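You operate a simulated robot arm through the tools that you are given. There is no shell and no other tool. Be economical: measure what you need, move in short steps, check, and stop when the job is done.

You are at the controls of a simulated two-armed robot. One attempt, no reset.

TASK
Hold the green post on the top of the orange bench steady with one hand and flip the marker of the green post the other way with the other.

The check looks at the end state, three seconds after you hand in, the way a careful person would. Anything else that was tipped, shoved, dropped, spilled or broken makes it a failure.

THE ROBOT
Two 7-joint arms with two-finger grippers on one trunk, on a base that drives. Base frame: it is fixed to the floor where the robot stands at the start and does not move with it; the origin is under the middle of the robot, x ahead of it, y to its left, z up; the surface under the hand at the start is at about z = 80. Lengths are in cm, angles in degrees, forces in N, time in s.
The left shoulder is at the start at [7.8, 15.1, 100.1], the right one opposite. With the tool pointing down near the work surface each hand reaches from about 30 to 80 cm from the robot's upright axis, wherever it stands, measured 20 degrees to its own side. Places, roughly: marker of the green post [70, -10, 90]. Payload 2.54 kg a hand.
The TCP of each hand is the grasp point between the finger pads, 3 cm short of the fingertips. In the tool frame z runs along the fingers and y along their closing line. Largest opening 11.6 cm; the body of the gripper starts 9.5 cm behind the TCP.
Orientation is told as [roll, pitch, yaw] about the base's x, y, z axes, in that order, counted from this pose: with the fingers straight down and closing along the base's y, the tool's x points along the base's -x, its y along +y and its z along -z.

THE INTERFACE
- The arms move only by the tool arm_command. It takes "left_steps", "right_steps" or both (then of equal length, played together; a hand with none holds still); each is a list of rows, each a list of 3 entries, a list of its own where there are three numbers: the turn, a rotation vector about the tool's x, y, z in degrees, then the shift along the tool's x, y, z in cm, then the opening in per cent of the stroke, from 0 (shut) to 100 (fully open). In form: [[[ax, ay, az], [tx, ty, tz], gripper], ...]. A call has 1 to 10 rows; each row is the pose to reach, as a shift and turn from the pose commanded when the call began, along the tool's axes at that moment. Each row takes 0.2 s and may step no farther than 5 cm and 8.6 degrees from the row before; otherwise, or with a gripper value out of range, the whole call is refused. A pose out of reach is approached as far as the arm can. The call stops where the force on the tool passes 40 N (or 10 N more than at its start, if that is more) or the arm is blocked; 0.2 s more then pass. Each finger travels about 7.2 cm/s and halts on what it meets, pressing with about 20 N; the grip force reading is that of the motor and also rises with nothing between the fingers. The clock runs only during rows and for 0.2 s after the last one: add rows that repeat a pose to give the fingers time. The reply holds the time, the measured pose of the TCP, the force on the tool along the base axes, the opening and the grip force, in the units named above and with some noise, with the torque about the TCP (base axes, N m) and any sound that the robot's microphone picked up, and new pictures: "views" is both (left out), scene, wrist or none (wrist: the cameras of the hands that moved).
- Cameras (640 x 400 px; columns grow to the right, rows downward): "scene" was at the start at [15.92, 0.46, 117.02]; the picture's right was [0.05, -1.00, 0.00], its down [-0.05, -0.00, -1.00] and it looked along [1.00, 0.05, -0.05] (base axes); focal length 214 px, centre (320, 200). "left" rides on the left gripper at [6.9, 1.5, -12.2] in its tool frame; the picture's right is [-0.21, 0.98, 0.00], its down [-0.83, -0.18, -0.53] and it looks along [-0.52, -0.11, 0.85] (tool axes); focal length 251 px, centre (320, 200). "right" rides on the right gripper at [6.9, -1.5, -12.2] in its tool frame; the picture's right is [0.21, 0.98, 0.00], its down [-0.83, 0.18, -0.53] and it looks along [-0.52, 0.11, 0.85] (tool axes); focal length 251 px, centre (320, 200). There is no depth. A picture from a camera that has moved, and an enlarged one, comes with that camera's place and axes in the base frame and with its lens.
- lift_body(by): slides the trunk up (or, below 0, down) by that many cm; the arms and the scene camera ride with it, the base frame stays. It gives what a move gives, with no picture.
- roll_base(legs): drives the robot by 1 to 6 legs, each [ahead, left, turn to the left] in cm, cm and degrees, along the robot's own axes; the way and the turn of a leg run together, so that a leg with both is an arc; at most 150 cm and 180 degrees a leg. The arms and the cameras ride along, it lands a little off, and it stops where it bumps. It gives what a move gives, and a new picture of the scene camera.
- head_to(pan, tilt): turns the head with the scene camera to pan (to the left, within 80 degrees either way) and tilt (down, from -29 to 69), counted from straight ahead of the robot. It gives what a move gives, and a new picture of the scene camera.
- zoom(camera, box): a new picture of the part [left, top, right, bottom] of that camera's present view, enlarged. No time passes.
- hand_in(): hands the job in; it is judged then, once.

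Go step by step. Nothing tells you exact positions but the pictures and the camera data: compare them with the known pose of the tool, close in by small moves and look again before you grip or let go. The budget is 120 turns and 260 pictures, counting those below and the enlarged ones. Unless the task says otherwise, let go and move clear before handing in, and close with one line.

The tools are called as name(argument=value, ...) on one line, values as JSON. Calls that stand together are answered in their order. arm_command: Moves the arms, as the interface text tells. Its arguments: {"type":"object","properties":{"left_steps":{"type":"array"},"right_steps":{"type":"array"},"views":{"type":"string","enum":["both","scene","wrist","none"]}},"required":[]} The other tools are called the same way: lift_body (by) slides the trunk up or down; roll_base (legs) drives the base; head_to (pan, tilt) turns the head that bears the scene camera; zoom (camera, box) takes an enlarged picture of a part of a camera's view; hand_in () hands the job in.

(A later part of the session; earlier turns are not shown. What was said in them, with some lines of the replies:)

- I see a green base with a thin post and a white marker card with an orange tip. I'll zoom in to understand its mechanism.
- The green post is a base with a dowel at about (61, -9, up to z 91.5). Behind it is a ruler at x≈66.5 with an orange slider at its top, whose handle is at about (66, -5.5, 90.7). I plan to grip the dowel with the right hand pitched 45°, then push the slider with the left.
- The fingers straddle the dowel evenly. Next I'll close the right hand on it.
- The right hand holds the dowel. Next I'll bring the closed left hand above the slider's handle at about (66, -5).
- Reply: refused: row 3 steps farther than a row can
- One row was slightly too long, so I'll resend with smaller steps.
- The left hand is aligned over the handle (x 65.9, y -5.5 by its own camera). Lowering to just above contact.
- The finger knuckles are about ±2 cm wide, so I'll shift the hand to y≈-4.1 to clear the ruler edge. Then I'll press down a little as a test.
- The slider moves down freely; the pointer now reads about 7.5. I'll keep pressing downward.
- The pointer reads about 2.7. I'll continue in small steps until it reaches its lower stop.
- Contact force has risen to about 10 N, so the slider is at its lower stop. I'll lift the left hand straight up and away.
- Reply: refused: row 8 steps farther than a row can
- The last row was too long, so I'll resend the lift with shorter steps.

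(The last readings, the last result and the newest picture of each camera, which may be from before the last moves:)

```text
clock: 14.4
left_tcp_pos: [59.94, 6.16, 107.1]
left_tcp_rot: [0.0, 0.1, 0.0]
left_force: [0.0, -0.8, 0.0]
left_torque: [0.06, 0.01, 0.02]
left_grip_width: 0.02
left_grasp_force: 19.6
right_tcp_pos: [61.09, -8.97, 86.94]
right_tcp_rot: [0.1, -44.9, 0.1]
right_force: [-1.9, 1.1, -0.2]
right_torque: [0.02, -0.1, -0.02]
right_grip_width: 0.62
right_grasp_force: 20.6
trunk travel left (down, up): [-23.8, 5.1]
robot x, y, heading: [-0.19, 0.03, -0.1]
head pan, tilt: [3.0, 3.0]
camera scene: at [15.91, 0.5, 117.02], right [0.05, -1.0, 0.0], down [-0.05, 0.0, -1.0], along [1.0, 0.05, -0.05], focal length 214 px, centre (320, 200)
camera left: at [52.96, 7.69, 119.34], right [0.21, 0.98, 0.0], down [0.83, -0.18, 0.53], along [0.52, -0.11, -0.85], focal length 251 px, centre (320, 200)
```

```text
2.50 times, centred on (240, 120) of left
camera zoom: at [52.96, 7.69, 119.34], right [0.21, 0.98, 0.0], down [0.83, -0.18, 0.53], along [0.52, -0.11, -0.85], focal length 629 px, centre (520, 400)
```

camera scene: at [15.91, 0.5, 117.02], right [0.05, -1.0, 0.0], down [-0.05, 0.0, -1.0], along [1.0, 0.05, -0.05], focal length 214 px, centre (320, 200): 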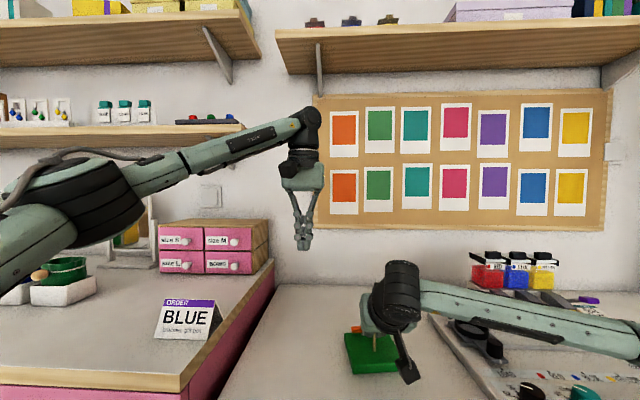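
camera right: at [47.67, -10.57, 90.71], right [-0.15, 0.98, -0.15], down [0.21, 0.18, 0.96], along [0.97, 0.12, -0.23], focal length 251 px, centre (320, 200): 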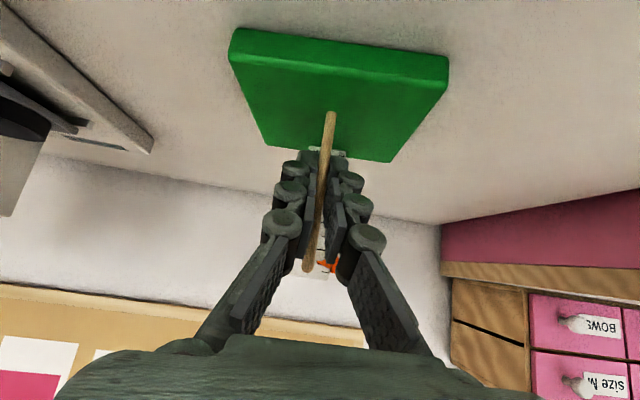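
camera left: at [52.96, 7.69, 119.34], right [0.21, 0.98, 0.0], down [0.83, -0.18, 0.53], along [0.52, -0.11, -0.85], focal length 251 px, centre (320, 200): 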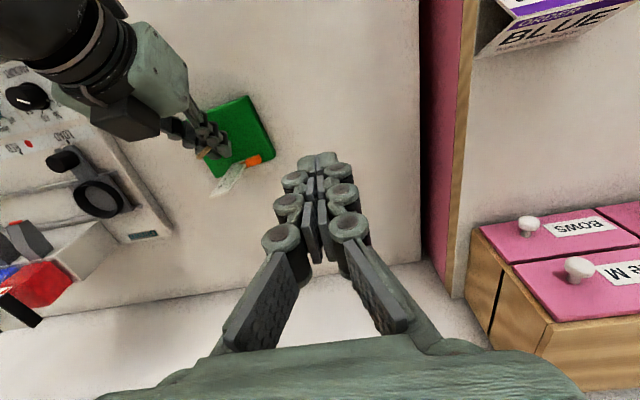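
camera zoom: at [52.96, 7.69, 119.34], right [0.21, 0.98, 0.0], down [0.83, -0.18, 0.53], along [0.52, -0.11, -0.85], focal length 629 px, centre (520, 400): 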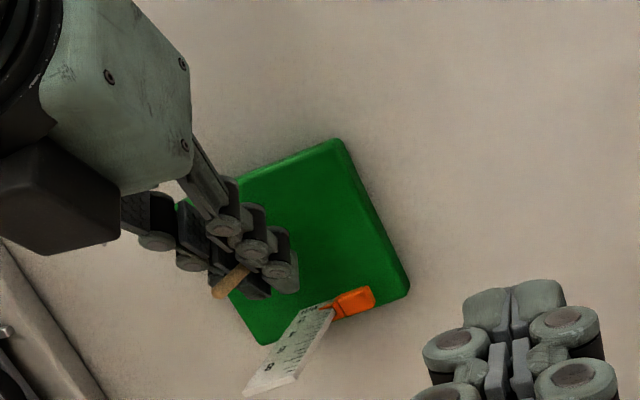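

The slider stays at the bottom. Next I'll open the right hand and back it out along its axis.

arm_command(right_steps=[[[0, 0, 0], [0, 0, 0], 15], [[0, 0, 0], [0, 0, 0], 35], [[0, 0, 0], [0, 0, 0], 50], [[0, 0, 0], [0, 0, -3], 50], [[0, 0, 0], [0, 0, -7], 50], [[0, 0, 0], [0, 0, -11], 50], [[0, 0, 0], [0, 0, -15], 50], [[0, 0, 0], [0, -4, -17], 50], [[0, 0, 0], [0, -8, -19], 50]], views="both")

zoom(camera="scene", box=[320, 280, 430, 385])

zoom(camera="left", box=[140, 40, 340, 200])

```text
clock: 16.4
left_tcp_pos: [59.93, 6.16, 107.06]
left_tcp_rot: [0.1, 0.1, 0.0]
left_force: [0.5, -0.3, -0.3]
left_torque: [0.03, 0.0, -0.01]
left_grip_width: 0.0
left_grasp_force: 20.1
right_tcp_pos: [47.52, -16.79, 100.23]
right_tcp_rot: [0.0, -45.0, -0.1]
right_force: [0.7, -0.5, 0.0]
right_torque: [0.0, -0.01, 0.02]
right_grip_width: 5.8
right_grasp_force: 0.1
trunk travel left (down, up): [-23.8, 5.1]
robot x, y, heading: [0.49, 0.33, -0.2]
head pan, tilt: [3.0, 3.0]
camera scene: at [15.9, 0.43, 117.03], right [0.05, -1.0, 0.0], down [-0.05, 0.0, -1.0], along [1.0, 0.05, -0.05], focal length 214 px, centre (320, 200)
camera right: at [34.11, -18.45, 103.9], right [-0.15, 0.98, -0.15], down [0.21, 0.18, 0.96], along [0.97, 0.12, -0.23], focal length 251 px, centre (320, 200)
```

scene: 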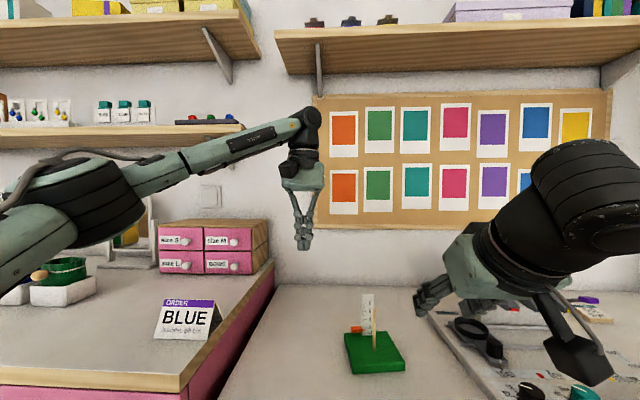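
right: 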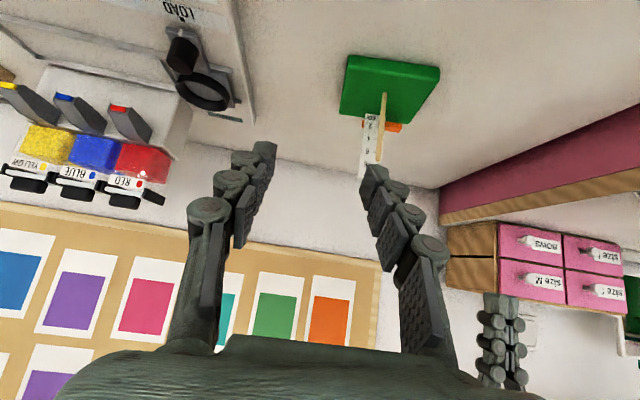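

```text
3.81 times, centred on (375, 332) of scene
camera zoom: at [15.9, 0.43, 117.03], right [0.05, -1.0, 0.0], down [-0.05, 0.0, -1.0], along [1.0, 0.05, -0.05], focal length 817 px, centre (110, -305)
```

zoom: 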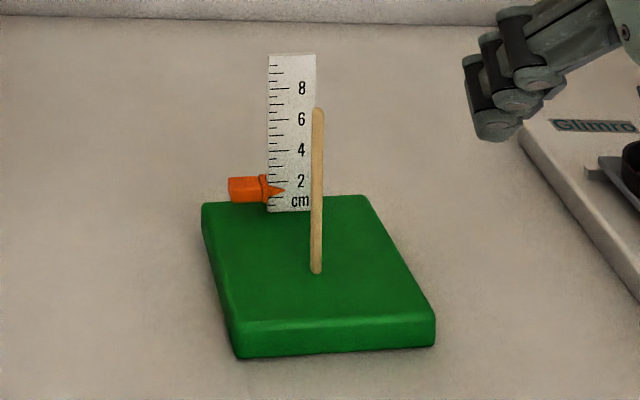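

```text
2.50 times, centred on (240, 120) of left
camera zoom: at [52.98, 7.58, 119.36], right [0.21, 0.98, 0.0], down [0.83, -0.18, 0.53], along [0.52, -0.11, -0.85], focal length 629 px, centre (520, 400)
```

zoom: 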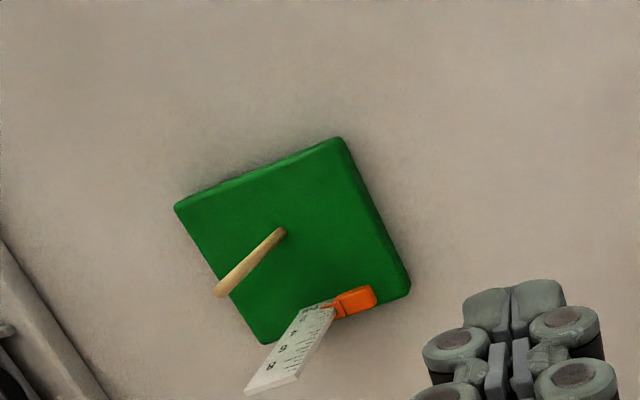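

The slider is down and the post stands upright. I'll take one closer reading of the pointer and check for rest drift.

zoom(camera="scene", box=[340, 300, 395, 340])

zoom(camera="right", box=[330, 50, 450, 190])

```text
10.00 times, centred on (368, 320) of scene
camera zoom: at [15.9, 0.43, 117.03], right [0.05, -1.0, 0.0], down [-0.05, 0.0, -1.0], along [1.0, 0.05, -0.05], focal length 2145 px, centre (-155, -1000)
```

zoom: 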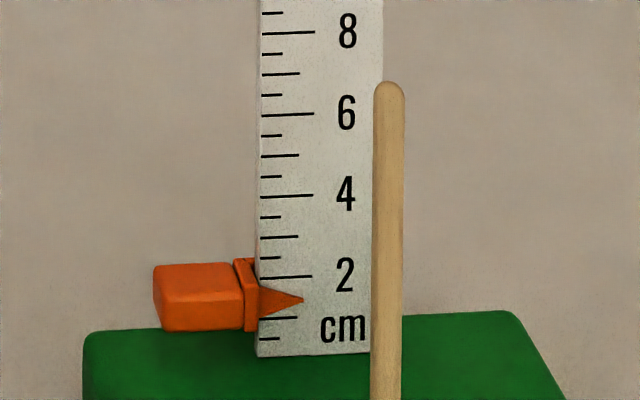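

```text
2.86 times, centred on (390, 120) of right
camera zoom: at [34.11, -18.45, 103.9], right [-0.15, 0.98, -0.15], down [0.21, 0.18, 0.96], along [0.97, 0.12, -0.23], focal length 718 px, centre (120, 429)
```

zoom: 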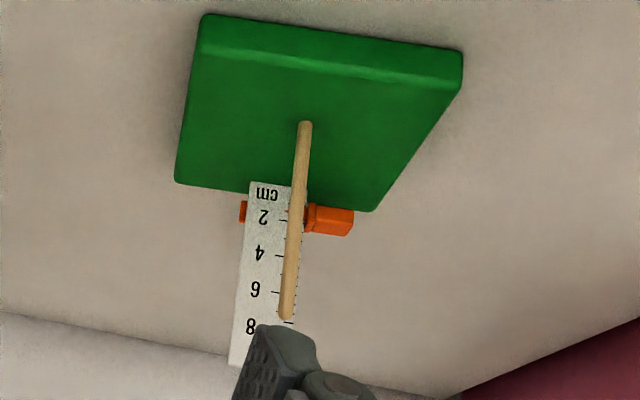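

The pointer rests at the low end of the scale (about 1.4, was about 8.8). The post is upright and in place, and both hands are clear, so I'm handing in.

hand_in()

```text
The job is handed in.
```

I held the green post by its dowel with the right hand and pushed the orange marker from the top of its scale (about 8.8) to the bottom (about 1.4) with the left, taking "the other way" to mean the other end. When I handed in, the post was upright, having shifted only a few millimetres when I gripped it. Both hands were clear, and I saw nothing else moved.
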